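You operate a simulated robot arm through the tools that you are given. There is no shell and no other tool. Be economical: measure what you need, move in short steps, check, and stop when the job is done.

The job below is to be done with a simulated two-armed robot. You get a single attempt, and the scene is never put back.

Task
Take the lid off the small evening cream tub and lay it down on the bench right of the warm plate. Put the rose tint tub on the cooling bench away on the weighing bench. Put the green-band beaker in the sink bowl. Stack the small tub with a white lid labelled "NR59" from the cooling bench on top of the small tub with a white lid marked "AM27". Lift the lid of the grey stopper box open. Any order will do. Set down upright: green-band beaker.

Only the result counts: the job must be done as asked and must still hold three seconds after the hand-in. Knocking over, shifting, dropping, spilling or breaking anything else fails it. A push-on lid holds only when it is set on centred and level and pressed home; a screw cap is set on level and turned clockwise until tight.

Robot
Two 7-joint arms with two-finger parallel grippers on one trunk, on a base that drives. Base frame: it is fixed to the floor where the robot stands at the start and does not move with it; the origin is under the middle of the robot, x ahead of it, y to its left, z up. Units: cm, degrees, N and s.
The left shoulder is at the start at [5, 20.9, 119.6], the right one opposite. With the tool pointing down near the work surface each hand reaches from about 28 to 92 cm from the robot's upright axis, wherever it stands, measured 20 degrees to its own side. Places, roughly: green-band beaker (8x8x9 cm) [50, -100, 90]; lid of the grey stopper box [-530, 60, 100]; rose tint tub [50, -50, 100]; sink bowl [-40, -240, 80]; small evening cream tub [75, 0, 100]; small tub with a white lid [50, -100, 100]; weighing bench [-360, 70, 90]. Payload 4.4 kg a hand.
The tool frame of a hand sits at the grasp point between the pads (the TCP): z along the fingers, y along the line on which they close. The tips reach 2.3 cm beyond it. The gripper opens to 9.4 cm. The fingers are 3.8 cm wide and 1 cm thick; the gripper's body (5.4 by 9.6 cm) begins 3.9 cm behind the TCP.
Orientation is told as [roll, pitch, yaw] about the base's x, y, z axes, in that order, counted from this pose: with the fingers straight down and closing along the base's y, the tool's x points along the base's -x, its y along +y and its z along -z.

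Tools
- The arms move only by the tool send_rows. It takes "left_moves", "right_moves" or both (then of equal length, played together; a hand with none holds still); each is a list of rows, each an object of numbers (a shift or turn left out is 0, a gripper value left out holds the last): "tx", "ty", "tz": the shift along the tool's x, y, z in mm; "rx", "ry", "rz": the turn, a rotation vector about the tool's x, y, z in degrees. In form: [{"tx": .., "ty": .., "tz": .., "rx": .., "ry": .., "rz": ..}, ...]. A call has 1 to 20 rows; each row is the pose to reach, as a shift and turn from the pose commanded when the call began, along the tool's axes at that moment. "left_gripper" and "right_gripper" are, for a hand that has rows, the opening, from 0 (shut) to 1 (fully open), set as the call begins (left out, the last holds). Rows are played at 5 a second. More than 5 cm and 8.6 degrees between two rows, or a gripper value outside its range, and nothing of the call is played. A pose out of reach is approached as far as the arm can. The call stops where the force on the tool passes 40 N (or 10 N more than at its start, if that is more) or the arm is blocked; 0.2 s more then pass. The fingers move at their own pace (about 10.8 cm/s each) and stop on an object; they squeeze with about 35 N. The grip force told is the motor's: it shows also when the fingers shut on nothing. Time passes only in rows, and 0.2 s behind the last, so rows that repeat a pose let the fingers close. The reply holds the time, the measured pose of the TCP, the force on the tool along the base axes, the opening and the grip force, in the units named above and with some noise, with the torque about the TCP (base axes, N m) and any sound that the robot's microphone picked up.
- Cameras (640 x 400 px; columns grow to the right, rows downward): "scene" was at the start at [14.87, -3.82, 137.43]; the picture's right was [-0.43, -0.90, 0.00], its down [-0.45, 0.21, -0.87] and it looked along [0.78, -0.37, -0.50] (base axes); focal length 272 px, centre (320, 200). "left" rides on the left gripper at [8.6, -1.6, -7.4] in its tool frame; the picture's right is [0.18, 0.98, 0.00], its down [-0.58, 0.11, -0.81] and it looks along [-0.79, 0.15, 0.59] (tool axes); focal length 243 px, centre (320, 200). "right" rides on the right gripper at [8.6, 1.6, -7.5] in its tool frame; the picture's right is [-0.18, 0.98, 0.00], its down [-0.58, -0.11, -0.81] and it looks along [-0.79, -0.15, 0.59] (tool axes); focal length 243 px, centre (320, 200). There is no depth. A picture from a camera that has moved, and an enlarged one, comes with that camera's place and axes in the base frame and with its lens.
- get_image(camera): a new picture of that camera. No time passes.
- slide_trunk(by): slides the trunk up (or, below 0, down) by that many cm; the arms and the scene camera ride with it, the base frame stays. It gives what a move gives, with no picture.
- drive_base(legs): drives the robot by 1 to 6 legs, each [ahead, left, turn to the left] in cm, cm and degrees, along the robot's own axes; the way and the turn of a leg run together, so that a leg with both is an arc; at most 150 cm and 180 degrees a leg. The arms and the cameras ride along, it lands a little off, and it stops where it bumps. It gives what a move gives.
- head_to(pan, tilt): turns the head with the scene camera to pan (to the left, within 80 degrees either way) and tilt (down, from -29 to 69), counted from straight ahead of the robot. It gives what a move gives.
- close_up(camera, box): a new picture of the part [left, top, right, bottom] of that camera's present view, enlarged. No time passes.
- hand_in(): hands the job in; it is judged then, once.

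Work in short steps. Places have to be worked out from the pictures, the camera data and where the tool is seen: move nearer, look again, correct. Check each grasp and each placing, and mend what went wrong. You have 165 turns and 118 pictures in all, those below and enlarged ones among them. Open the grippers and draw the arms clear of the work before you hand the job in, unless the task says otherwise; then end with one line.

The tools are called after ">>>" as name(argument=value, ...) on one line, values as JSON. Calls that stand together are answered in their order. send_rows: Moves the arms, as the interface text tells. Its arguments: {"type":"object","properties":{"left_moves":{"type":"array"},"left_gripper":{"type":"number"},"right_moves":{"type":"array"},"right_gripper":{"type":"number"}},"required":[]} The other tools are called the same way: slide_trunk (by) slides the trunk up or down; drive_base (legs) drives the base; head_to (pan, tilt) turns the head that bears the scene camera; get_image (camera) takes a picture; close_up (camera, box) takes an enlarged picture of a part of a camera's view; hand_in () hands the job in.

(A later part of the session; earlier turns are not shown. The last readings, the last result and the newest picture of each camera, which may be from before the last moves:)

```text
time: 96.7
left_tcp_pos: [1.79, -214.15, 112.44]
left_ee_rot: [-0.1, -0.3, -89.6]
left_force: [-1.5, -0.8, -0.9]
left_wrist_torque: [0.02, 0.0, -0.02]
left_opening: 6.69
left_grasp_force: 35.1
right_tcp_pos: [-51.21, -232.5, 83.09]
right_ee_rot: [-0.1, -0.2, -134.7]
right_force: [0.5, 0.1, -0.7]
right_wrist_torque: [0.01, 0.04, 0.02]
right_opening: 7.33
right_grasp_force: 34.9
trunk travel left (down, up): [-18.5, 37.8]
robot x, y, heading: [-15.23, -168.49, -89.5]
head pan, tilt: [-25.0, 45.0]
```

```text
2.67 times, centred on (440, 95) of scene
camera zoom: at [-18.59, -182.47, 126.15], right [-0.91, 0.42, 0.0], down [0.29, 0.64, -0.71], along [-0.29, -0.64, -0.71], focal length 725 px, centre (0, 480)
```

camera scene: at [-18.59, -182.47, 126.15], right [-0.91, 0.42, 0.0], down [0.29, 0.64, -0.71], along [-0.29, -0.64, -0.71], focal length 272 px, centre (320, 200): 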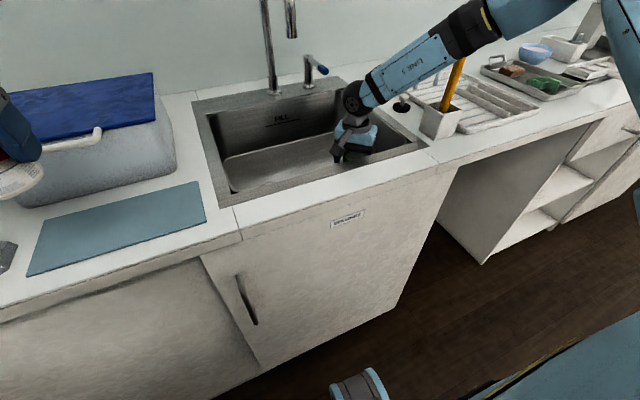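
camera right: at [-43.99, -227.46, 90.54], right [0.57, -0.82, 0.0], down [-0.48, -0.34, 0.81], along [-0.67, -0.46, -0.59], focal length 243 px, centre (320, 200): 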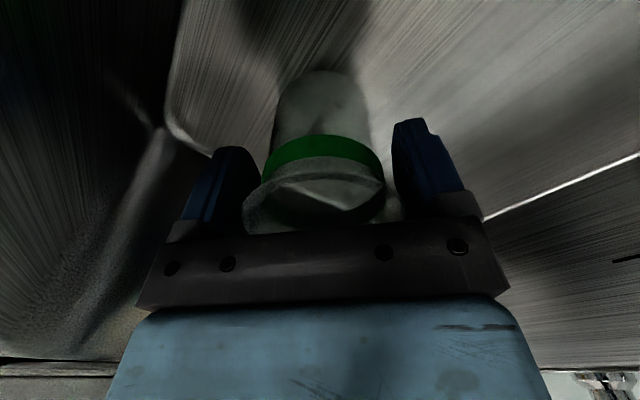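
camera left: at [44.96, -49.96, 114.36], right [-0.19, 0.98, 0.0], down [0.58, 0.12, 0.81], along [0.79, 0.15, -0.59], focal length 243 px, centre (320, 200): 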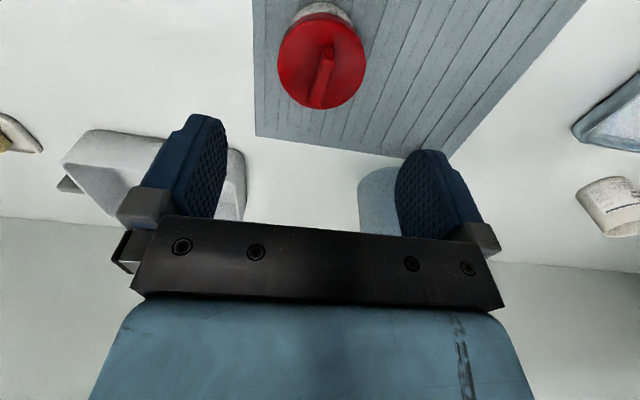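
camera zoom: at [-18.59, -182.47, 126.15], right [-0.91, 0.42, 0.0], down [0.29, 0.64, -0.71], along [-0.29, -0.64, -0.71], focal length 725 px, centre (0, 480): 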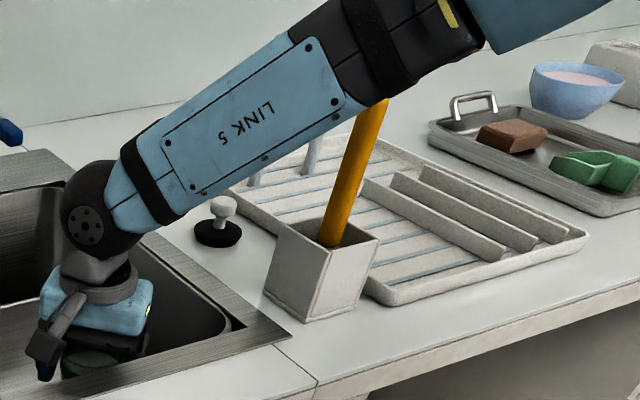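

The forearm's apparent width puts it ~10 cm nearer than the pen, so it is clear. I lower in fine guarded steps.

>>> send_rows(right_moves=[{"tz": 3}, {"tz": 6}, {"tz": 9}, {"tz": 12}, {"tz": 15}, {"tz": 18}, {"tz": 21}, {"tz": 24}])

```text
time: 98.5
left_tcp_pos: [1.88, -213.92, 112.62]
left_ee_rot: [-0.3, -0.5, -89.6]
left_force: [0.7, 0.3, -1.4]
left_wrist_torque: [0.0, 0.0, 0.03]
left_opening: 6.68
left_grasp_force: 35.1
right_tcp_pos: [-51.13, -232.44, 81.04]
right_ee_rot: [0.2, -0.5, -134.7]
right_force: [-4.4, 1.3, 26.8]
right_wrist_torque: [-0.08, 0.0, -0.04]
right_opening: 7.35
right_grasp_force: 34.9
trunk travel left (down, up): [-18.5, 37.8]
robot x, y, heading: [-15.17, -168.41, -89.6]
head pan, tilt: [-25.0, 45.0]
```

The beaker stands on the bowl floor (27 N). I ease off 3 mm, then open and rise.

>>> send_rows(right_moves=[{"tz": -2}, {"tz": -4}, {"tz": -4}])

```text
time: 99.3
left_tcp_pos: [1.85, -214.1, 112.49]
left_ee_rot: [-0.1, -0.4, -89.5]
left_force: [0.4, 1.1, -0.1]
left_wrist_torque: [0.01, 0.01, 0.0]
left_opening: 6.67
left_grasp_force: 35.1
right_tcp_pos: [-51.28, -232.47, 81.09]
right_ee_rot: [-0.1, -0.2, -134.7]
right_force: [2.2, -2.5, 8.9]
right_wrist_torque: [-0.39, -0.19, 0.02]
right_opening: 7.3
right_grasp_force: 35.0
trunk travel left (down, up): [-18.5, 37.8]
robot x, y, heading: [-15.06, -168.56, -89.6]
head pan, tilt: [-25.0, 45.0]
```

>>> send_rows(right_gripper=1, right_moves=[{"tz": -1}, {"tz": -1}, {"tz": -1}, {"tz": -20}, {"tz": -45}, {"tz": -90}, {"tz": -130}, {"tz": -170}, {"tz": -210}, {"tz": -250}])

>>> close_up(camera="scene", box=[200, 50, 480, 220])

>>> get_image(camera="right")

```text
time: 101.5
left_tcp_pos: [1.89, -214.09, 112.61]
left_ee_rot: [-0.2, -0.4, -89.6]
left_force: [0.3, -0.5, -1.6]
left_wrist_torque: [-0.01, -0.02, 0.01]
left_opening: 6.68
left_grasp_force: 35.0
right_tcp_pos: [-51.16, -232.63, 105.83]
right_ee_rot: [-0.1, -0.3, -134.6]
right_force: [-0.3, -0.1, -0.3]
right_wrist_torque: [-0.03, 0.0, -0.03]
right_opening: 9.38
right_grasp_force: 0.1
trunk travel left (down, up): [-18.5, 37.8]
robot x, y, heading: [-15.42, -168.37, -89.7]
head pan, tilt: [-25.0, 45.0]
```

```text
2.29 times, centred on (340, 135) of scene
camera zoom: at [-18.55, -182.44, 126.14], right [-0.91, 0.42, 0.0], down [0.29, 0.64, -0.71], along [-0.29, -0.64, -0.71], focal length 622 px, centre (274, 349)
```

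zoom: 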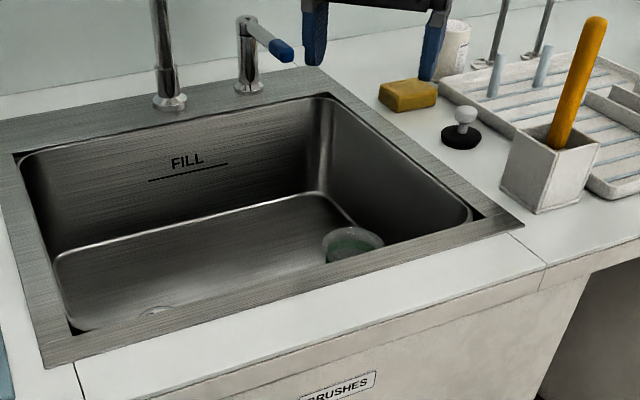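

```text
54 pictures are left
camera right: at [-44.02, -227.66, 113.27], right [0.57, -0.82, 0.0], down [-0.48, -0.34, 0.81], along [-0.67, -0.46, -0.59], focal length 243 px, centre (320, 200)
```

right: 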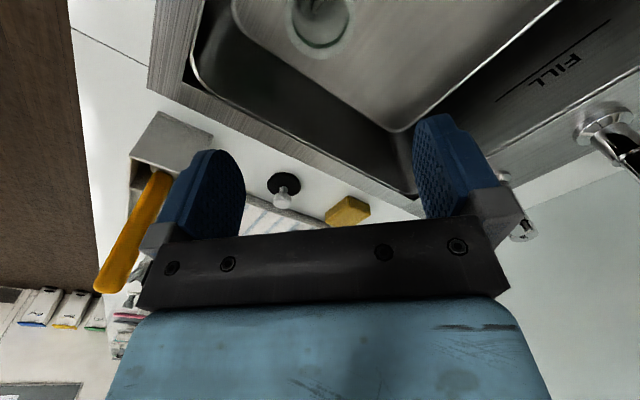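

The beaker stands upright in the bowl. I raise the trunk back, back off and turn to face −x to look for the weighing bench.

>>> slide_trunk(by=9)

>>> send_rows(right_moves=[{"tx": 40, "tz": -20}, {"tx": 80, "tz": -40}, {"tx": 110, "tz": -60, "ty": -20}])

>>> drive_base(legs=[[-80, 0, 0], [0, 0, -90]])

>>> head_to(pan=0, tilt=15)

>>> get_image(camera="scene")

```text
time: 102.8
left_tcp_pos: [1.8, -214.12, 121.42]
left_ee_rot: [-0.1, -0.3, -89.6]
left_force: [0.6, 0.6, -0.5]
left_wrist_torque: [-0.02, 0.01, -0.01]
left_opening: 6.66
left_grasp_force: 35.1
right_tcp_pos: [-51.23, -232.74, 114.79]
right_ee_rot: [-0.1, -0.2, -134.7]
right_force: [-0.2, -1.0, -0.9]
right_wrist_torque: [-0.02, 0.0, 0.0]
right_opening: 9.4
right_grasp_force: 0.0
trunk travel left (down, up): [-27.5, 28.8]
robot x, y, heading: [-15.32, -168.32, -89.6]
head pan, tilt: [-25.0, 45.0]
```

```text
time: 103.6
left_tcp_pos: [1.85, -213.96, 121.56]
left_ee_rot: [0.0, -0.6, -89.6]
left_force: [-1.1, 0.2, -0.7]
left_wrist_torque: [-0.01, 0.02, -0.01]
left_opening: 6.7
left_grasp_force: 35.3
right_tcp_pos: [-44.88, -223.02, 120.82]
right_ee_rot: [0.0, -0.3, -134.8]
right_force: [-1.5, 0.8, -0.8]
right_wrist_torque: [-0.02, 0.01, 0.0]
right_opening: 9.38
right_grasp_force: 0.1
trunk travel left (down, up): [-27.5, 28.8]
robot x, y, heading: [-15.26, -168.36, -89.6]
head pan, tilt: [-25.0, 45.0]
```

```text
time: 111.5
left_tcp_pos: [-61.55, -108.81, 121.48]
left_ee_rot: [-0.1, -0.3, -179.0]
left_force: [0.9, -0.2, -0.5]
left_wrist_torque: [0.01, -0.03, -0.01]
left_opening: 6.68
left_grasp_force: 34.6
right_tcp_pos: [-71.24, -62.16, 120.85]
right_ee_rot: [-0.2, -0.1, 135.7]
right_force: [-0.9, -0.4, 0.0]
right_wrist_torque: [-0.01, -0.02, -0.03]
right_opening: 9.41
right_grasp_force: 0.1
trunk travel left (down, up): [-27.5, 28.8]
robot x, y, heading: [-16.16, -91.46, -179.3]
head pan, tilt: [-25.0, 45.0]
```

```text
time: 112.5
left_tcp_pos: [-61.65, -108.99, 121.5]
left_ee_rot: [-0.1, -0.3, -179.1]
left_force: [1.0, -0.3, -1.6]
left_wrist_torque: [0.02, 0.0, -0.02]
left_opening: 6.68
left_grasp_force: 35.0
right_tcp_pos: [-71.25, -62.19, 120.88]
right_ee_rot: [-0.1, -0.2, 135.8]
right_force: [0.5, 0.0, 0.7]
right_wrist_torque: [0.01, 0.0, -0.02]
right_opening: 9.39
right_grasp_force: 0.1
trunk travel left (down, up): [-27.5, 28.8]
robot x, y, heading: [-15.93, -91.4, -179.5]
head pan, tilt: [0.0, 15.0]
```

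```text
53 pictures are left
camera scene: at [-32.27, -91.61, 139.81], right [-0.01, 1.0, 0.0], down [0.26, 0.0, -0.97], along [-0.97, -0.01, -0.26], focal length 272 px, centre (320, 200)
```

scene: 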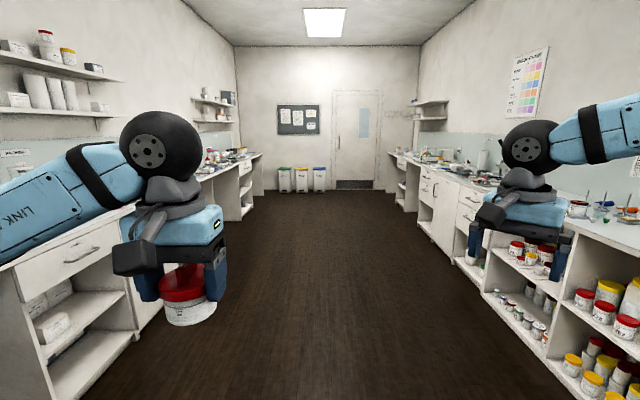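

The corridor is clear; the weighing bench is on the +y side. I drive to x≈−356 and turn right to face it.

>>> drive_base(legs=[[150, 0, 0], [150, 0, 0], [40, 0, 0], [0, 0, -90], [50, 0, 0]])

>>> head_to(pan=0, tilt=22)

>>> get_image(camera="scene")

```text
time: 135.6
left_tcp_pos: [-379.36, -10.71, 121.5]
left_ee_rot: [0.0, -0.3, 92.1]
left_force: [-0.5, -0.4, -1.8]
left_wrist_torque: [0.01, 0.0, -0.01]
left_opening: 6.68
left_grasp_force: 34.5
right_tcp_pos: [-332.99, -0.08, 120.9]
right_ee_rot: [-0.1, -0.1, 47.0]
right_force: [0.6, 0.7, -0.4]
right_wrist_torque: [0.03, 0.03, -0.02]
right_opening: 9.4
right_grasp_force: 0.0
trunk travel left (down, up): [-27.5, 28.8]
robot x, y, heading: [-361.17, -55.98, 92.2]
head pan, tilt: [0.0, 15.0]
```

```text
time: 136.3
left_tcp_pos: [-379.43, -10.55, 121.52]
left_ee_rot: [-0.1, -0.3, 92.1]
left_force: [0.3, 0.4, -0.6]
left_wrist_torque: [-0.05, -0.03, 0.0]
left_opening: 6.7
left_grasp_force: 35.0
right_tcp_pos: [-332.93, -0.05, 120.89]
right_ee_rot: [-0.1, -0.3, 47.0]
right_force: [0.0, -0.8, -0.1]
right_wrist_torque: [-0.01, -0.01, 0.01]
right_opening: 9.41
right_grasp_force: 0.0
trunk travel left (down, up): [-27.5, 28.8]
robot x, y, heading: [-360.84, -56.0, 92.0]
head pan, tilt: [0.0, 22.0]
```

```text
52 pictures are left
camera scene: at [-361.68, -39.8, 138.69], right [1.0, 0.04, 0.0], down [0.01, -0.37, -0.93], along [-0.03, 0.93, -0.37], focal length 272 px, centre (320, 200)
```

scene: 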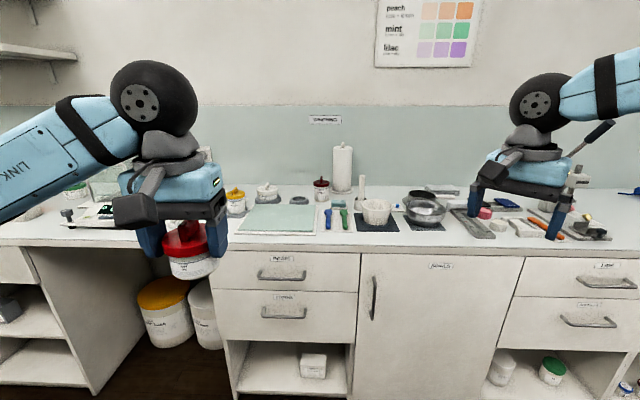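

I zoom to verify the bench sign and find a free spot.

>>> close_up(camera="scene", box=[220, 100, 460, 250])

>>> drive_base(legs=[[44, 0, -2]])

>>> head_to(pan=15, tilt=38)

>>> get_image(camera="scene")

```text
2.67 times, centred on (340, 175) of scene
camera zoom: at [-361.68, -39.8, 138.69], right [1.0, 0.04, 0.0], down [0.01, -0.37, -0.93], along [-0.03, 0.93, -0.37], focal length 725 px, centre (267, 267)
```

zoom: 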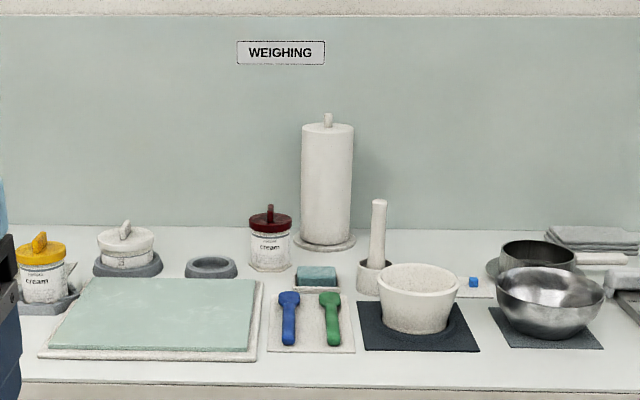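

```text
time: 138.9
left_tcp_pos: [-378.41, 32.86, 121.55]
left_ee_rot: [-0.1, -0.3, 90.1]
left_force: [-0.1, 0.6, -0.9]
left_wrist_torque: [-0.03, 0.02, -0.01]
left_opening: 6.7
left_grasp_force: 35.6
right_tcp_pos: [-331.63, 41.53, 120.91]
right_ee_rot: [-0.1, -0.2, 44.9]
right_force: [0.9, 0.2, -0.1]
right_wrist_torque: [0.0, -0.03, -0.01]
right_opening: 9.4
right_grasp_force: 0.2
trunk travel left (down, up): [-27.5, 28.8]
robot x, y, heading: [-361.66, -12.83, 90.1]
head pan, tilt: [0.0, 22.0]
```

```text
time: 139.7
left_tcp_pos: [-378.56, 32.79, 121.44]
left_ee_rot: [-0.1, -0.3, 89.9]
left_force: [-0.1, 0.0, -0.8]
left_wrist_torque: [0.0, -0.02, 0.0]
left_opening: 6.68
left_grasp_force: 35.0
right_tcp_pos: [-331.76, 41.59, 120.98]
right_ee_rot: [-0.1, -0.3, 45.0]
right_force: [0.1, -0.8, -0.6]
right_wrist_torque: [0.01, 0.0, 0.02]
right_opening: 9.39
right_grasp_force: 0.0
trunk travel left (down, up): [-27.5, 28.8]
robot x, y, heading: [-361.62, -13.18, 90.1]
head pan, tilt: [15.0, 38.0]
```

```text
50 pictures are left
camera scene: at [-364.1, 2.04, 136.17], right [0.97, 0.26, 0.0], down [0.16, -0.59, -0.79], along [-0.2, 0.76, -0.61], focal length 272 px, centre (320, 200)
```

scene: 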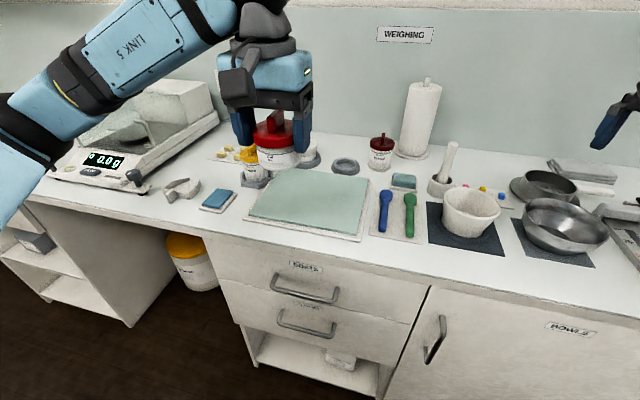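

The sign says WEIGHING; there is an empty grey ring holder among the coloured tubs at about [-375.6, 77] — likely the tub's place. I drive 18 cm closer and inspect it.

>>> drive_base(legs=[[18, 0, 0]])

>>> close_up(camera="scene", box=[190, 100, 430, 250])

>>> get_image(camera="left")

```text
time: 141.2
left_tcp_pos: [-378.52, 50.51, 121.51]
left_ee_rot: [-0.2, -0.4, 90.1]
left_force: [0.2, 0.1, -1.6]
left_wrist_torque: [-0.07, 0.05, 0.02]
left_opening: 6.69
left_grasp_force: 35.3
right_tcp_pos: [-331.64, 59.55, 120.85]
right_ee_rot: [-0.2, -0.2, 44.8]
right_force: [0.4, -0.4, -1.9]
right_wrist_torque: [0.01, 0.01, 0.0]
right_opening: 9.39
right_grasp_force: 0.1
trunk travel left (down, up): [-27.5, 28.8]
robot x, y, heading: [-362.05, 4.92, 89.9]
head pan, tilt: [15.0, 38.0]
```

```text
2.67 times, centred on (310, 175) of scene
camera zoom: at [-364.08, 19.88, 136.16], right [0.97, 0.26, 0.0], down [0.16, -0.6, -0.79], along [-0.2, 0.76, -0.62], focal length 725 px, centre (347, 267)
```

zoom: 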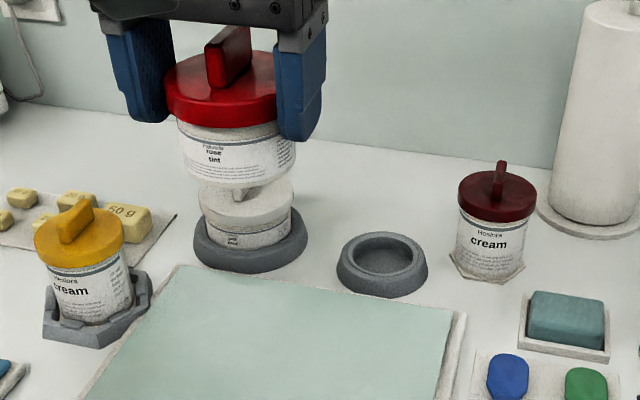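

```text
48 pictures are left
camera left: at [-376.85, 41.77, 128.83], right [-0.98, -0.18, 0.0], down [-0.11, 0.58, 0.81], along [-0.15, 0.8, -0.59], focal length 243 px, centre (320, 200)
```

left: 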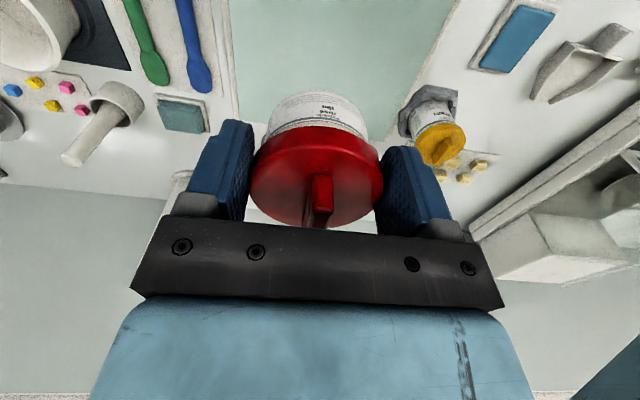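

The ring's pocket is ~6.1 cm, matching the rose tub's ~5.9 cm body, so this is its slot, at about [-375.2, 75.7]. I move the tub over it, lowering to TCP z≈103, and check alignment.

>>> send_rows(left_moves=[{"tx": -45, "ty": -6}, {"tx": -90, "ty": -12}, {"tx": -135, "ty": -18}, {"tx": -180, "ty": -24}, {"tx": -220, "ty": -30}, {"tx": -252, "ty": -33}, {"tx": -252, "ty": -33, "tz": 40}, {"tx": -252, "ty": -33, "tz": 80}, {"tx": -252, "ty": -33, "tz": 120}, {"tx": -252, "ty": -33, "tz": 160}, {"tx": -252, "ty": -33, "tz": 185}, {"tx": -252, "ty": -33, "tz": 185}])

>>> close_up(camera="scene", box=[250, 110, 410, 210])

>>> get_image(camera="left")

```text
time: 143.8
left_tcp_pos: [-375.2, 76.11, 103.19]
left_ee_rot: [-0.2, -0.4, 90.0]
left_force: [0.8, 0.1, -0.7]
left_wrist_torque: [-0.03, 0.01, 0.03]
left_opening: 6.68
left_grasp_force: 35.2
right_tcp_pos: [-331.67, 59.47, 120.99]
right_ee_rot: [-0.1, -0.3, 44.9]
right_force: [-0.6, -0.3, 0.9]
right_wrist_torque: [-0.02, 0.0, 0.02]
right_opening: 9.41
right_grasp_force: 0.0
trunk travel left (down, up): [-27.5, 28.8]
robot x, y, heading: [-361.94, 4.86, 90.1]
head pan, tilt: [15.0, 38.0]
```

```text
4.00 times, centred on (330, 160) of scene
camera zoom: at [-364.09, 19.83, 136.17], right [0.97, 0.26, 0.0], down [0.16, -0.59, -0.79], along [-0.2, 0.76, -0.62], focal length 1088 px, centre (280, 360)
```

zoom: 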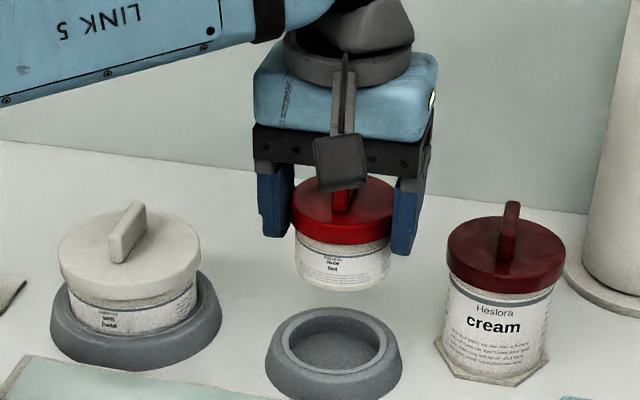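

```text
46 pictures are left
camera left: at [-373.6, 67.24, 110.52], right [-0.98, -0.18, 0.0], down [-0.11, 0.58, 0.81], along [-0.15, 0.8, -0.59], focal length 243 px, centre (320, 200)
```

left: 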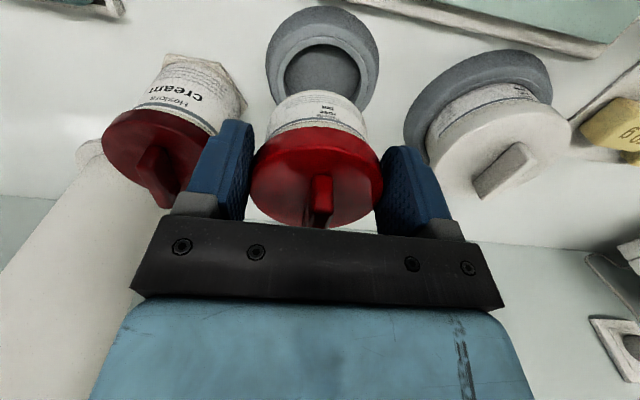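

Tub seems ~7 mm too far forward relative to the ring; x is aligned. I shift back 7 mm and lower 35 mm to compare again.

>>> send_rows(left_moves=[{"tx": 7}, {"tx": 7, "tz": 20}, {"tx": 7, "tz": 35}, {"tx": 7, "tz": 35}])

>>> close_up(camera="scene", box=[290, 140, 370, 210])

>>> close_up(camera="left", box=[220, 0, 420, 140])

```text
time: 144.8
left_tcp_pos: [-374.97, 75.16, 99.67]
left_ee_rot: [-0.2, -0.5, 90.1]
left_force: [-0.2, -0.6, -1.2]
left_wrist_torque: [0.0, 0.03, 0.0]
left_opening: 6.7
left_grasp_force: 35.5
right_tcp_pos: [-331.64, 59.42, 120.91]
right_ee_rot: [-0.1, -0.3, 44.9]
right_force: [-0.3, 0.2, 0.1]
right_wrist_torque: [-0.01, -0.01, -0.03]
right_opening: 9.39
right_grasp_force: 0.1
trunk travel left (down, up): [-27.5, 28.8]
robot x, y, heading: [-361.69, 4.56, 89.9]
head pan, tilt: [15.0, 38.0]
```

```text
5.71 times, centred on (330, 175) of scene
camera zoom: at [-364.08, 19.84, 136.17], right [0.97, 0.26, 0.0], down [0.16, -0.59, -0.79], along [-0.2, 0.76, -0.62], focal length 1554 px, centre (263, 343)
```

zoom: 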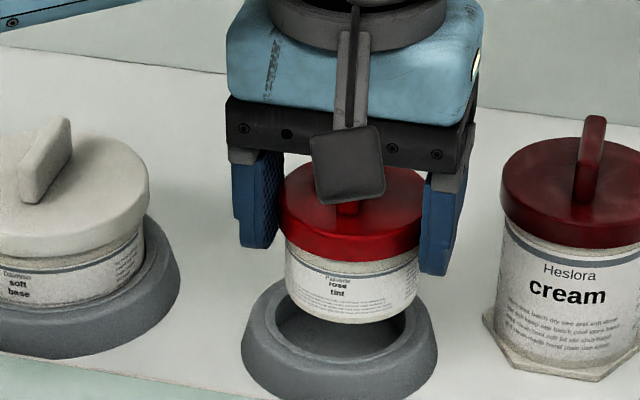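

```text
2.86 times, centred on (320, 70) of left
camera zoom: at [-373.3, 66.31, 107.0], right [-0.98, -0.18, 0.0], down [-0.11, 0.58, 0.81], along [-0.15, 0.8, -0.59], focal length 693 px, centre (320, 571)
```

zoom: 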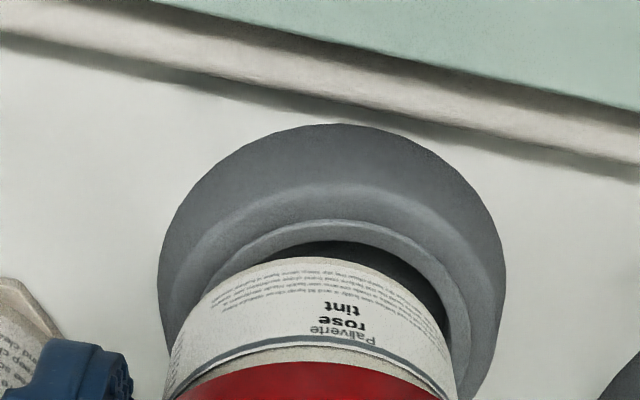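

Edge comparison in the wrist view now gives ring centre ≈[-375.4, 77.0] versus tub ≈[-375, 76.0]. I shift +9 mm in y, −4.5 mm in x, lower 10 mm and recheck.

>>> send_rows(left_moves=[{"tx": -5, "ty": 2}, {"tx": -9, "ty": 4.5}, {"tx": -9, "ty": 4.5, "tz": 10}, {"tx": -9, "ty": 4.5, "tz": 10}])

>>> close_up(camera="scene", box=[290, 140, 370, 210])

>>> close_up(camera="left", box=[220, 0, 420, 140])

```text
time: 145.8
left_tcp_pos: [-375.44, 76.09, 98.64]
left_ee_rot: [-0.2, -0.3, 90.0]
left_force: [0.0, 0.1, -0.9]
left_wrist_torque: [0.0, -0.01, 0.01]
left_opening: 6.68
left_grasp_force: 35.3
right_tcp_pos: [-331.55, 59.37, 120.92]
right_ee_rot: [-0.1, -0.2, 44.9]
right_force: [0.5, -1.1, 0.3]
right_wrist_torque: [-0.01, 0.0, -0.02]
right_opening: 9.41
right_grasp_force: 0.1
trunk travel left (down, up): [-27.5, 28.8]
robot x, y, heading: [-361.43, 4.65, 89.9]
head pan, tilt: [15.0, 38.0]
```

```text
5.71 times, centred on (330, 175) of scene
camera zoom: at [-364.08, 19.84, 136.17], right [0.97, 0.26, 0.0], down [0.16, -0.59, -0.79], along [-0.2, 0.76, -0.62], focal length 1554 px, centre (263, 343)
```

zoom: 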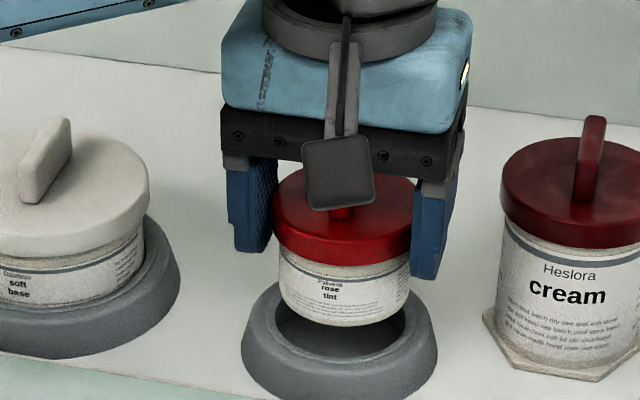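

```text
2.86 times, centred on (320, 70) of left
camera zoom: at [-373.82, 67.3, 106.01], right [-0.98, -0.18, 0.0], down [-0.11, 0.58, 0.81], along [-0.15, 0.8, -0.59], focal length 693 px, centre (320, 571)
```

zoom: 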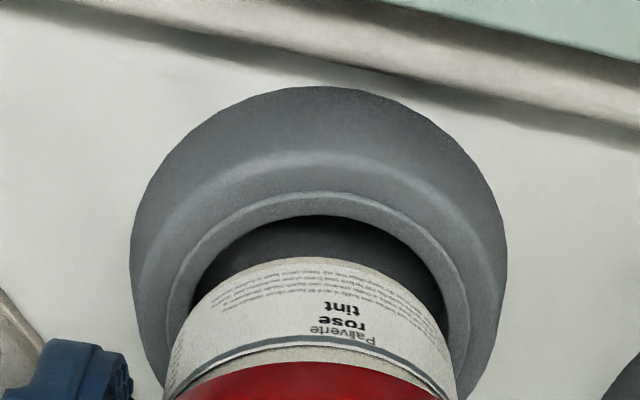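

Now the tub and ring agree within ~1 mm. I lower in small steps to just past the ring's lip and check forces.

>>> send_rows(left_moves=[{"ty": 0.5, "tz": 4}, {"ty": 0.5, "tz": 8}, {"ty": 0.5, "tz": 12}, {"ty": 0.5, "tz": 15}, {"ty": 0.5, "tz": 17}, {"ty": 0.5, "tz": 19}, {"ty": 0.5, "tz": 19}])

>>> close_up(camera="scene", box=[290, 140, 370, 210])

```text
time: 147.4
left_tcp_pos: [-375.55, 76.13, 96.77]
left_ee_rot: [0.0, -0.4, 89.9]
left_force: [-0.7, -0.3, -0.8]
left_wrist_torque: [-0.02, 0.01, 0.01]
left_opening: 6.7
left_grasp_force: 34.7
right_tcp_pos: [-331.67, 59.31, 120.9]
right_ee_rot: [-0.1, -0.2, 45.0]
right_force: [-0.9, -0.4, -0.7]
right_wrist_torque: [0.03, -0.01, 0.0]
right_opening: 9.43
right_grasp_force: 0.0
trunk travel left (down, up): [-27.5, 28.8]
robot x, y, heading: [-361.98, 4.57, 89.9]
head pan, tilt: [15.0, 38.0]
```

```text
5.71 times, centred on (330, 175) of scene
camera zoom: at [-364.08, 19.85, 136.17], right [0.97, 0.26, 0.0], down [0.16, -0.59, -0.79], along [-0.2, 0.76, -0.62], focal length 1554 px, centre (263, 343)
```

zoom: 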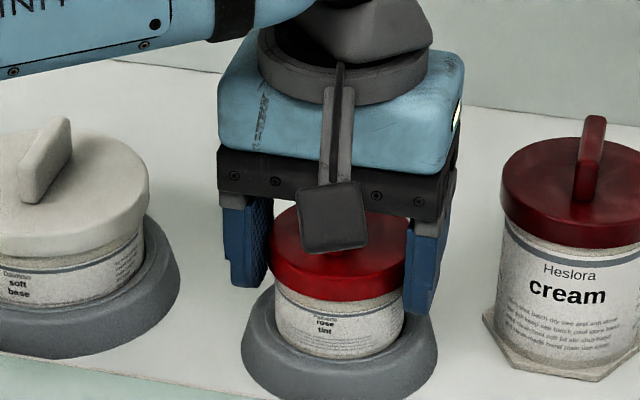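

No contact force yet and it appears to be entering the ring. I continue lowering in 1–2 mm steps.

>>> send_rows(left_moves=[{"tz": 2}, {"tz": 4}, {"tz": 6}, {"tz": 8}, {"tz": 8}])

>>> close_up(camera="scene", box=[290, 140, 370, 210])

```text
time: 148.8
left_tcp_pos: [-375.57, 76.22, 96.5]
left_ee_rot: [-0.4, -0.9, 90.0]
left_force: [-0.1, -3.5, 14.2]
left_wrist_torque: [-0.44, -0.03, -0.02]
left_opening: 6.67
left_grasp_force: 35.6
right_tcp_pos: [-331.63, 59.38, 121.02]
right_ee_rot: [0.0, -0.3, 44.9]
right_force: [0.5, -0.7, -0.1]
right_wrist_torque: [-0.02, -0.01, -0.01]
right_opening: 9.39
right_grasp_force: 0.1
trunk travel left (down, up): [-27.5, 28.8]
robot x, y, heading: [-361.87, 4.98, 89.9]
head pan, tilt: [15.0, 38.0]
stopped in row 5 (left hand): the force on the tool passed its limit at 40 N (the readings are from after the stop); the commanded pose is now the measured one
```

```text
5.71 times, centred on (330, 175) of scene
camera zoom: at [-364.07, 19.73, 136.15], right [0.97, 0.26, 0.0], down [0.16, -0.59, -0.79], along [-0.2, 0.76, -0.61], focal length 1554 px, centre (263, 343)
```

zoom: 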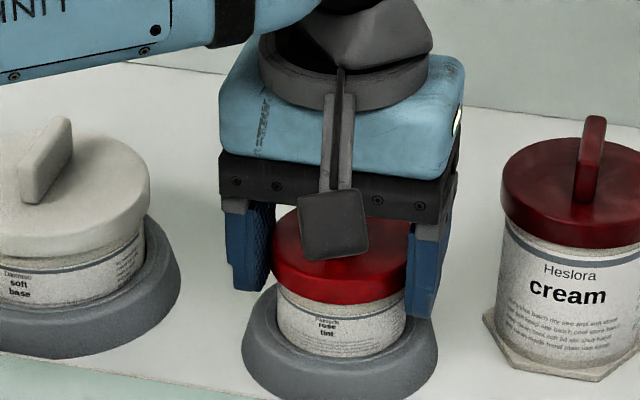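

Contact at z 96.5; it may be seated or catching on the near lip. I look from the wrist camera and a tighter scene view.

>>> close_up(camera="left", box=[240, 20, 400, 140])

>>> close_up(camera="scene", box=[315, 178, 360, 212])

```text
3.33 times, centred on (320, 80) of left
camera zoom: at [-373.99, 67.34, 103.75], right [-0.98, -0.18, -0.01], down [-0.11, 0.57, 0.81], along [-0.14, 0.8, -0.58], focal length 809 px, centre (320, 600)
```

zoom: 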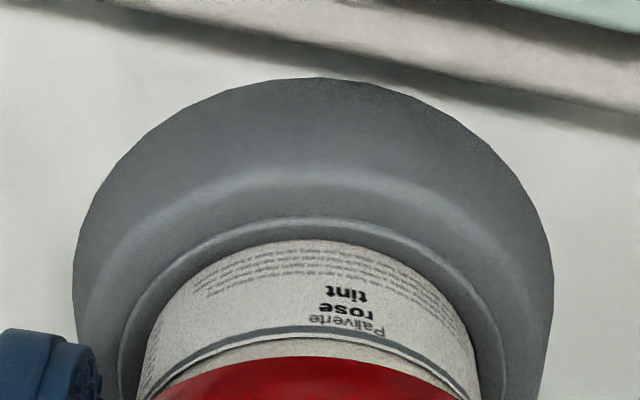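

```text
11.76 times, centred on (338, 195) of scene
camera zoom: at [-364.07, 19.73, 136.15], right [0.97, 0.26, 0.0], down [0.16, -0.59, -0.79], along [-0.2, 0.76, -0.61], focal length 3199 px, centre (114, 259)
```

zoom: 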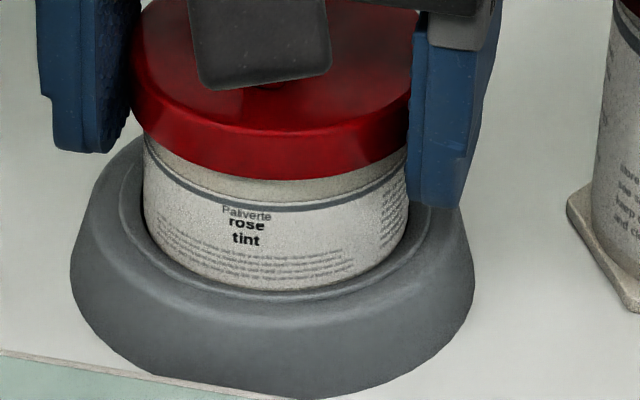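

The tub sits only ~3 mm into a ~1 cm pocket, catching the near lip (torque shows contact on the robot side). I lift 4 mm, shift 1.5 mm away from the robot and 0.7 mm in −x, and lower again.

>>> send_rows(left_moves=[{"tz": -4}, {"tz": -4, "tx": -1.5, "ty": 0.7}, {"tz": -1, "tx": -1.5, "ty": 0.7}, {"tz": 1, "tx": -1.5, "ty": 0.7}, {"tz": 3, "tx": -1.5, "ty": 0.7}, {"tz": 5, "tx": -1.5, "ty": 0.7}])

```text
time: 150.2
left_tcp_pos: [-375.76, 76.43, 95.87]
left_ee_rot: [-0.3, -0.9, 90.1]
left_force: [0.3, -0.3, 8.4]
left_wrist_torque: [-0.15, 0.17, 0.02]
left_opening: 6.65
left_grasp_force: 34.8
right_tcp_pos: [-331.58, 59.43, 121.03]
right_ee_rot: [0.0, -0.3, 45.0]
right_force: [-0.3, -0.3, 0.2]
right_wrist_torque: [0.02, 0.0, 0.01]
right_opening: 9.39
right_grasp_force: 0.0
trunk travel left (down, up): [-27.5, 28.8]
robot x, y, heading: [-361.88, 4.95, 90.0]
head pan, tilt: [15.0, 38.0]
```

It went deeper (95.87). I continue gently.

>>> send_rows(left_moves=[{"tz": 2, "tx": -0.3}, {"tz": 4, "tx": -0.5}, {"tz": 6, "tx": -0.5}, {"tz": 8, "tx": -0.5}])

>>> close_up(camera="scene", box=[315, 178, 360, 212])

```text
time: 151.2
left_tcp_pos: [-375.22, 76.36, 95.24]
left_ee_rot: [-0.2, -1.0, 89.9]
left_force: [5.7, 9.8, 32.4]
left_wrist_torque: [0.0, 0.53, 0.0]
left_opening: 6.72
left_grasp_force: 34.7
right_tcp_pos: [-331.44, 59.19, 120.95]
right_ee_rot: [0.1, -0.3, 44.8]
right_force: [0.8, -0.4, 0.3]
right_wrist_torque: [0.0, -0.01, -0.04]
right_opening: 9.39
right_grasp_force: 0.0
trunk travel left (down, up): [-27.5, 28.8]
robot x, y, heading: [-361.53, 4.74, 89.9]
head pan, tilt: [15.0, 38.0]
```

```text
11.76 times, centred on (338, 195) of scene
camera zoom: at [-363.88, 19.6, 136.22], right [0.97, 0.26, 0.0], down [0.16, -0.59, -0.79], along [-0.2, 0.76, -0.61], focal length 3199 px, centre (114, 259)
```

zoom: 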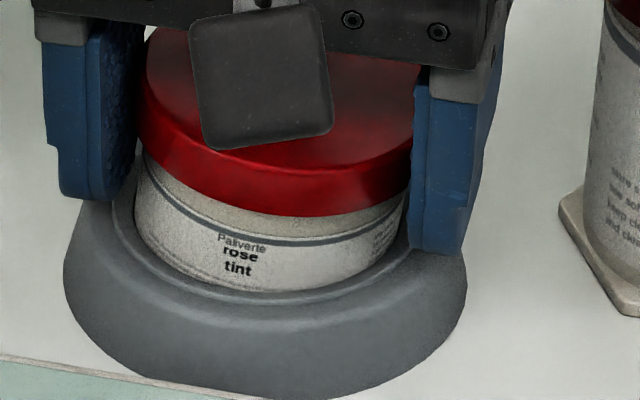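

It is now ~1 cm in; force 32 N likely means it is bottomed (or fingertip on the ring). I ease up and then view.

>>> send_rows(left_moves=[{"tz": -4}, {"tz": -6}, {"tz": -6}])

>>> close_up(camera="scene", box=[315, 178, 360, 212])

```text
time: 152.0
left_tcp_pos: [-375.43, 76.34, 95.22]
left_ee_rot: [-0.2, -0.5, 89.9]
left_force: [16.2, 4.2, 1.1]
left_wrist_torque: [0.16, -0.71, 0.0]
left_opening: 6.67
left_grasp_force: 34.8
right_tcp_pos: [-331.5, 59.51, 120.88]
right_ee_rot: [0.0, -0.2, 44.8]
right_force: [0.9, 0.4, -0.1]
right_wrist_torque: [-0.03, 0.0, 0.03]
right_opening: 9.4
right_grasp_force: 0.1
trunk travel left (down, up): [-27.5, 28.8]
robot x, y, heading: [-361.54, 4.73, 90.0]
head pan, tilt: [15.0, 38.0]
```

```text
11.76 times, centred on (338, 195) of scene
camera zoom: at [-363.88, 19.89, 136.14], right [0.97, 0.26, 0.0], down [0.16, -0.6, -0.79], along [-0.2, 0.76, -0.62], focal length 3199 px, centre (114, 259)
```

zoom: 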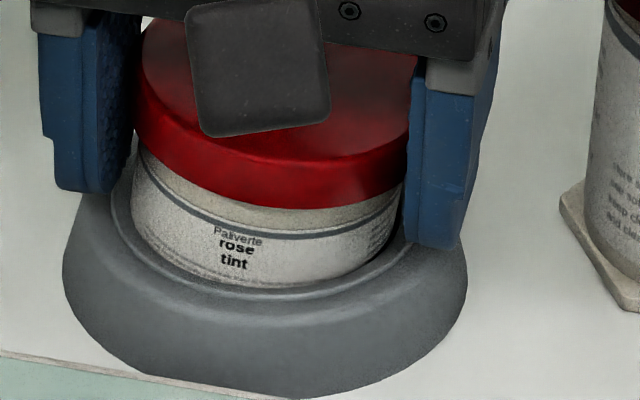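

The tub is laterally captured with zero vertical load: seated. I open and rise.

>>> send_rows(left_gripper=0.9, left_moves=[{}, {}, {}, {"tz": -10}, {"tz": -40}, {"tz": -85}, {"tz": -130}, {"tz": -175}, {"tz": -220}])

>>> close_up(camera="scene", box=[250, 110, 410, 230])

```text
time: 154.0
left_tcp_pos: [-375.8, 76.01, 117.83]
left_ee_rot: [-0.2, -0.7, 90.2]
left_force: [-0.2, -0.3, 0.5]
left_wrist_torque: [0.0, 0.01, -0.02]
left_opening: 8.48
left_grasp_force: 0.0
right_tcp_pos: [-331.55, 59.31, 120.91]
right_ee_rot: [0.0, -0.3, 45.0]
right_force: [0.4, -1.2, 0.6]
right_wrist_torque: [-0.03, -0.01, -0.02]
right_opening: 9.4
right_grasp_force: 0.1
trunk travel left (down, up): [-27.5, 28.8]
robot x, y, heading: [-361.95, 4.8, 90.0]
head pan, tilt: [15.0, 38.0]
```

```text
3.33 times, centred on (330, 170) of scene
camera zoom: at [-364.04, 19.76, 136.18], right [0.97, 0.26, 0.0], down [0.16, -0.59, -0.79], along [-0.2, 0.76, -0.61], focal length 906 px, centre (287, 300)
```

zoom: 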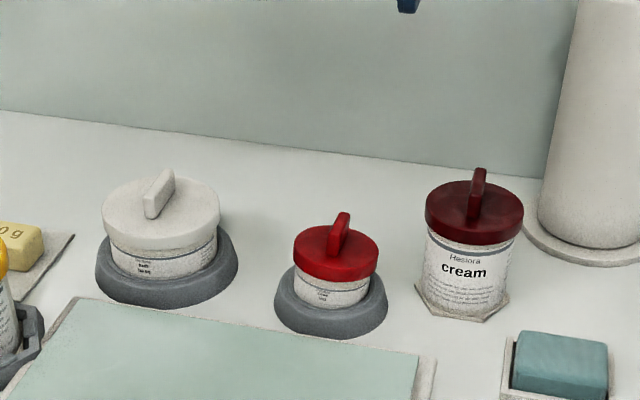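

The tub is seated level like its neighbour. I retract, back off 40 cm, and drive left toward the stopper box at x≈−530.

>>> send_rows(left_moves=[{"tx": 45, "tz": -10}, {"tx": 90, "tz": -20}, {"tx": 135, "tz": -30}, {"tx": 180, "tz": -40}, {"tx": 220, "tz": -40}])

>>> drive_base(legs=[[-45, 0, 0], [0, 150, 0]])

>>> head_to(pan=0, tilt=25)

>>> get_image(camera="scene")

```text
time: 155.2
left_tcp_pos: [-375.81, 54.12, 121.29]
left_ee_rot: [-0.2, -0.7, 90.1]
left_force: [0.2, 0.0, -0.4]
left_wrist_torque: [-0.02, 0.0, 0.01]
left_opening: 8.47
left_grasp_force: 0.0
right_tcp_pos: [-331.76, 59.47, 120.91]
right_ee_rot: [-0.1, -0.3, 45.0]
right_force: [-0.3, 0.5, -0.6]
right_wrist_torque: [-0.02, 0.01, 0.0]
right_opening: 9.39
right_grasp_force: 0.1
trunk travel left (down, up): [-27.5, 28.8]
robot x, y, heading: [-361.49, 4.79, 89.8]
head pan, tilt: [15.0, 38.0]
```

```text
time: 171.0
left_tcp_pos: [-526.49, 10.29, 121.44]
left_ee_rot: [-0.3, -0.7, 89.0]
left_force: [0.3, 0.1, -0.4]
left_wrist_torque: [0.0, -0.02, -0.01]
left_opening: 8.42
left_grasp_force: 0.1
right_tcp_pos: [-482.24, 14.71, 120.81]
right_ee_rot: [-0.1, -0.3, 43.8]
right_force: [0.2, -0.2, -0.1]
right_wrist_torque: [-0.01, -0.02, -0.01]
right_opening: 9.43
right_grasp_force: 0.0
trunk travel left (down, up): [-27.5, 28.8]
robot x, y, heading: [-513.47, -39.61, 88.8]
head pan, tilt: [15.0, 38.0]
```

```text
time: 171.7
left_tcp_pos: [-526.42, 10.26, 121.33]
left_ee_rot: [-0.3, -0.8, 89.0]
left_force: [0.6, -0.7, 0.6]
left_wrist_torque: [0.0, 0.04, 0.03]
left_opening: 8.44
left_grasp_force: 0.2
right_tcp_pos: [-482.37, 14.68, 121.05]
right_ee_rot: [-0.1, -0.3, 43.8]
right_force: [0.2, 0.4, 1.2]
right_wrist_torque: [0.03, -0.03, 0.01]
right_opening: 9.37
right_grasp_force: 0.1
trunk travel left (down, up): [-27.5, 28.8]
robot x, y, heading: [-513.51, -38.82, 88.9]
head pan, tilt: [0.0, 25.0]
```

```text
34 pictures are left
camera scene: at [-513.18, -23.47, 138.19], right [1.0, -0.02, 0.0], down [-0.01, -0.42, -0.91], along [0.02, 0.91, -0.42], focal length 272 px, centre (320, 200)
```

scene: 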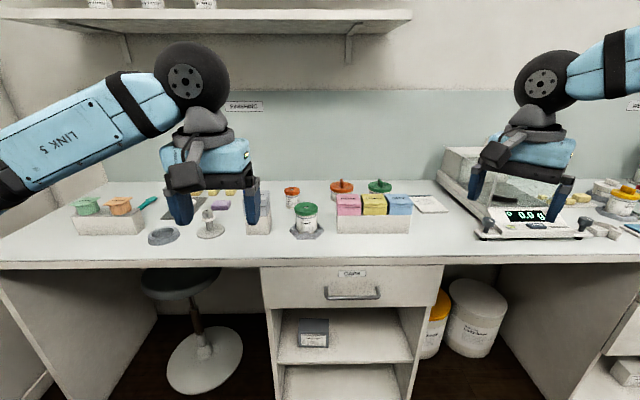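

The grey box at about [-530,60] is hidden behind the left gripper. I move the left hand aside and zoom.

>>> send_rows(left_moves=[{"ty": 45}, {"ty": 90}, {"ty": 130}, {"ty": 150, "tz": -30}])

>>> close_up(camera="scene", box=[190, 140, 390, 265])

```text
time: 172.7
left_tcp_pos: [-541.38, 10.15, 124.31]
left_ee_rot: [-0.2, -0.6, 88.9]
left_force: [1.1, -1.4, -0.5]
left_wrist_torque: [0.02, -0.01, 0.0]
left_opening: 8.45
left_grasp_force: 0.1
right_tcp_pos: [-482.17, 14.51, 120.93]
right_ee_rot: [-0.1, -0.3, 43.8]
right_force: [-0.4, -0.7, 0.5]
right_wrist_torque: [0.02, 0.0, 0.02]
right_opening: 9.4
right_grasp_force: 0.0
trunk travel left (down, up): [-27.5, 28.8]
robot x, y, heading: [-513.59, -39.38, 88.8]
head pan, tilt: [0.0, 25.0]
```

```text
3.20 times, centred on (290, 202) of scene
camera zoom: at [-513.12, -23.59, 138.21], right [1.0, -0.02, 0.0], down [-0.01, -0.42, -0.91], along [0.02, 0.91, -0.42], focal length 870 px, centre (416, 192)
```

zoom: 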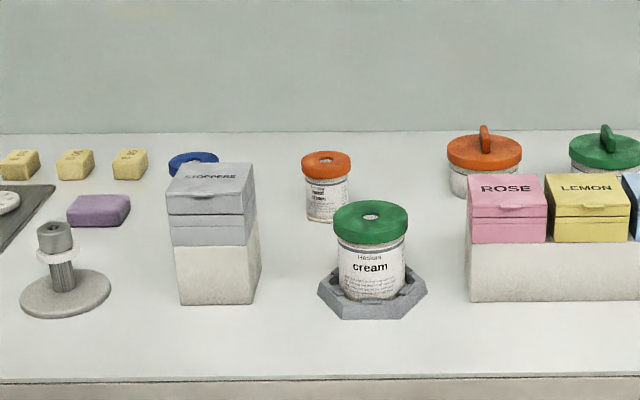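

The grey STOPPERS box sits on a riser: lid z≈100.7–103, front y≈52.7, hinge at the back y≈60, width ~8 cm. I plan to pinch the lid's sides and swing it up around the hinge. I drive 38 cm closer.

>>> drive_base(legs=[[38, 0, 1]])

>>> head_to(pan=20, tilt=38)

>>> get_image(camera="scene")

>>> get_image(camera="left")

```text
time: 175.2
left_tcp_pos: [-541.71, 48.8, 124.27]
left_ee_rot: [-0.2, -0.7, 89.9]
left_force: [-0.8, -0.2, -0.3]
left_wrist_torque: [-0.03, -0.01, -0.03]
left_opening: 8.47
left_grasp_force: 0.1
right_tcp_pos: [-482.54, 54.35, 120.99]
right_ee_rot: [0.0, -0.3, 44.7]
right_force: [0.6, 0.2, 0.4]
right_wrist_torque: [-0.02, 0.0, -0.01]
right_opening: 9.41
right_grasp_force: 0.0
trunk travel left (down, up): [-27.5, 28.8]
robot x, y, heading: [-513.1, -0.02, 89.6]
head pan, tilt: [0.0, 25.0]
```

```text
time: 176.0
left_tcp_pos: [-541.7, 48.88, 124.38]
left_ee_rot: [-0.3, -0.7, 89.8]
left_force: [-0.2, 0.5, -1.6]
left_wrist_torque: [0.02, 0.01, 0.0]
left_opening: 8.5
left_grasp_force: 0.1
right_tcp_pos: [-482.59, 54.17, 120.78]
right_ee_rot: [-0.1, -0.3, 44.7]
right_force: [0.2, 0.1, 0.4]
right_wrist_torque: [0.04, 0.01, 0.01]
right_opening: 9.41
right_grasp_force: 0.1
trunk travel left (down, up): [-27.5, 28.8]
robot x, y, heading: [-513.27, -0.43, 89.7]
head pan, tilt: [20.0, 38.0]
```

```text
32 pictures are left
camera scene: at [-515.89, 14.58, 136.17], right [0.94, 0.34, 0.0], down [0.21, -0.58, -0.79], along [-0.27, 0.74, -0.62], focal length 272 px, centre (320, 200)
```

scene: 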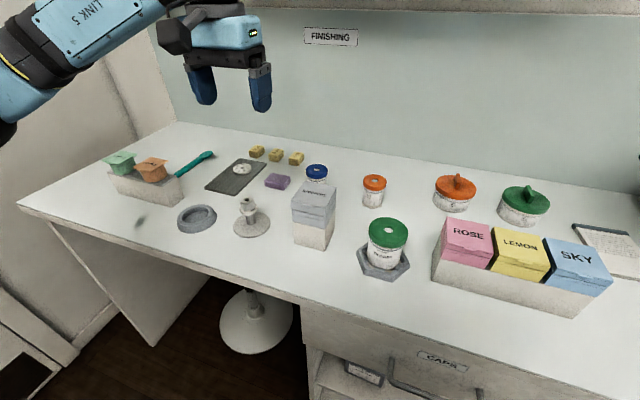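

```text
31 pictures are left
camera left: at [-540.11, 39.98, 131.57], right [-0.98, -0.18, -0.01], down [-0.11, 0.57, 0.81], along [-0.14, 0.8, -0.58], focal length 243 px, centre (320, 200)
```

left: 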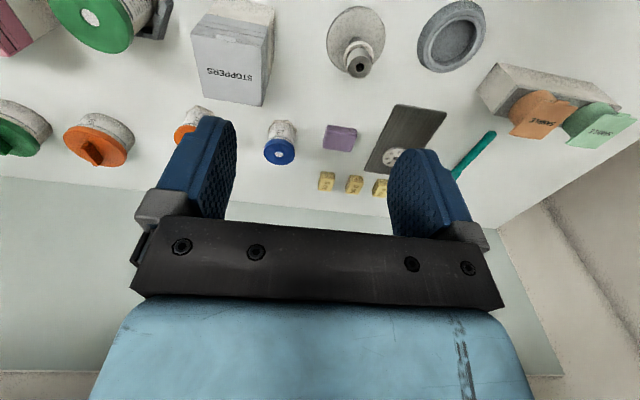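

I zoom in on the box for details.

>>> close_up(camera="scene", box=[280, 165, 350, 255])

>>> close_up(camera="left", box=[170, 0, 300, 115])

```text
4.44 times, centred on (315, 210) of scene
camera zoom: at [-515.89, 14.58, 136.17], right [0.94, 0.34, 0.0], down [0.21, -0.58, -0.79], along [-0.27, 0.74, -0.62], focal length 1208 px, centre (342, 156)
```

zoom: 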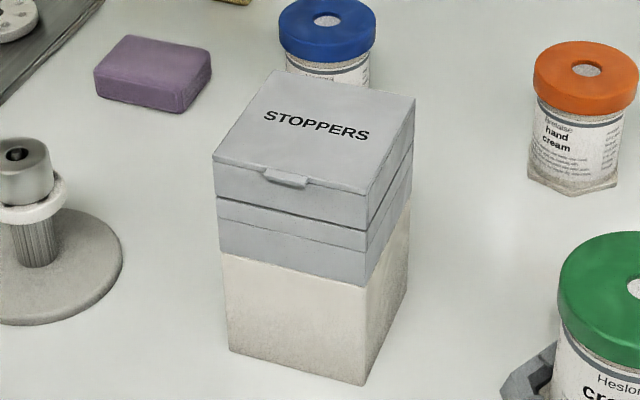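

```text
3.48 times, centred on (235, 58) of left
camera zoom: at [-540.11, 39.98, 131.57], right [-0.98, -0.18, -0.01], down [-0.11, 0.57, 0.81], along [-0.14, 0.8, -0.58], focal length 844 px, centre (616, 696)
```

zoom: 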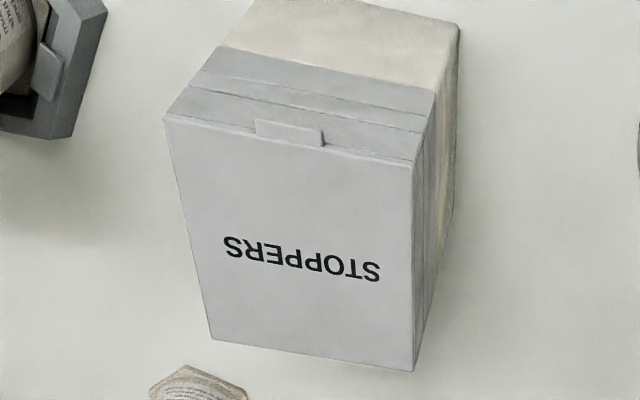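

Box top z≈103, x centre −532.1 (7.2 wide), y 52.5–59.5, lid bottom ≈100.4, hinge at the back. I'll come from the front with the fingers nearly horizontal, pinch the lid's sides and rotate the hand about the hinge. First I back off 17 cm and pitch the hand up.

>>> drive_base(legs=[[-17, 0, 0]])

>>> send_rows(left_gripper=1, left_moves=[{"ry": -8}, {"ry": -16}, {"ry": -24}, {"ry": -32}, {"ry": -40}, {"ry": -48}, {"ry": -56}, {"ry": -64}, {"ry": -72}, {"ry": -80}, {"ry": -80}])

```text
time: 177.5
left_tcp_pos: [-541.78, 31.83, 124.31]
left_ee_rot: [-0.4, -0.8, 89.8]
left_force: [0.6, -0.1, 1.1]
left_wrist_torque: [0.01, -0.02, 0.01]
left_opening: 8.43
left_grasp_force: 0.0
right_tcp_pos: [-482.82, 37.25, 120.95]
right_ee_rot: [-0.1, -0.4, 44.5]
right_force: [0.1, 0.6, -0.8]
right_wrist_torque: [0.0, 0.0, -0.03]
right_opening: 9.37
right_grasp_force: 0.1
trunk travel left (down, up): [-27.5, 28.8]
robot x, y, heading: [-512.92, -17.26, 89.8]
head pan, tilt: [20.0, 38.0]
```

```text
time: 179.9
left_tcp_pos: [-541.74, 32.18, 124.38]
left_ee_rot: [-1.5, -80.8, 91.3]
left_force: [0.6, 0.0, 0.2]
left_wrist_torque: [-0.01, 0.03, 0.01]
left_opening: 9.41
left_grasp_force: 0.1
left hand out of reach, approached as far as the arm can: row 10, 11
right_tcp_pos: [-482.66, 37.23, 120.85]
right_ee_rot: [0.0, -0.2, 44.6]
right_force: [0.2, 0.4, 0.3]
right_wrist_torque: [-0.01, 0.01, 0.02]
right_opening: 9.4
right_grasp_force: 0.0
trunk travel left (down, up): [-27.5, 28.8]
robot x, y, heading: [-512.84, -17.12, 89.6]
head pan, tilt: [20.0, 38.0]
```

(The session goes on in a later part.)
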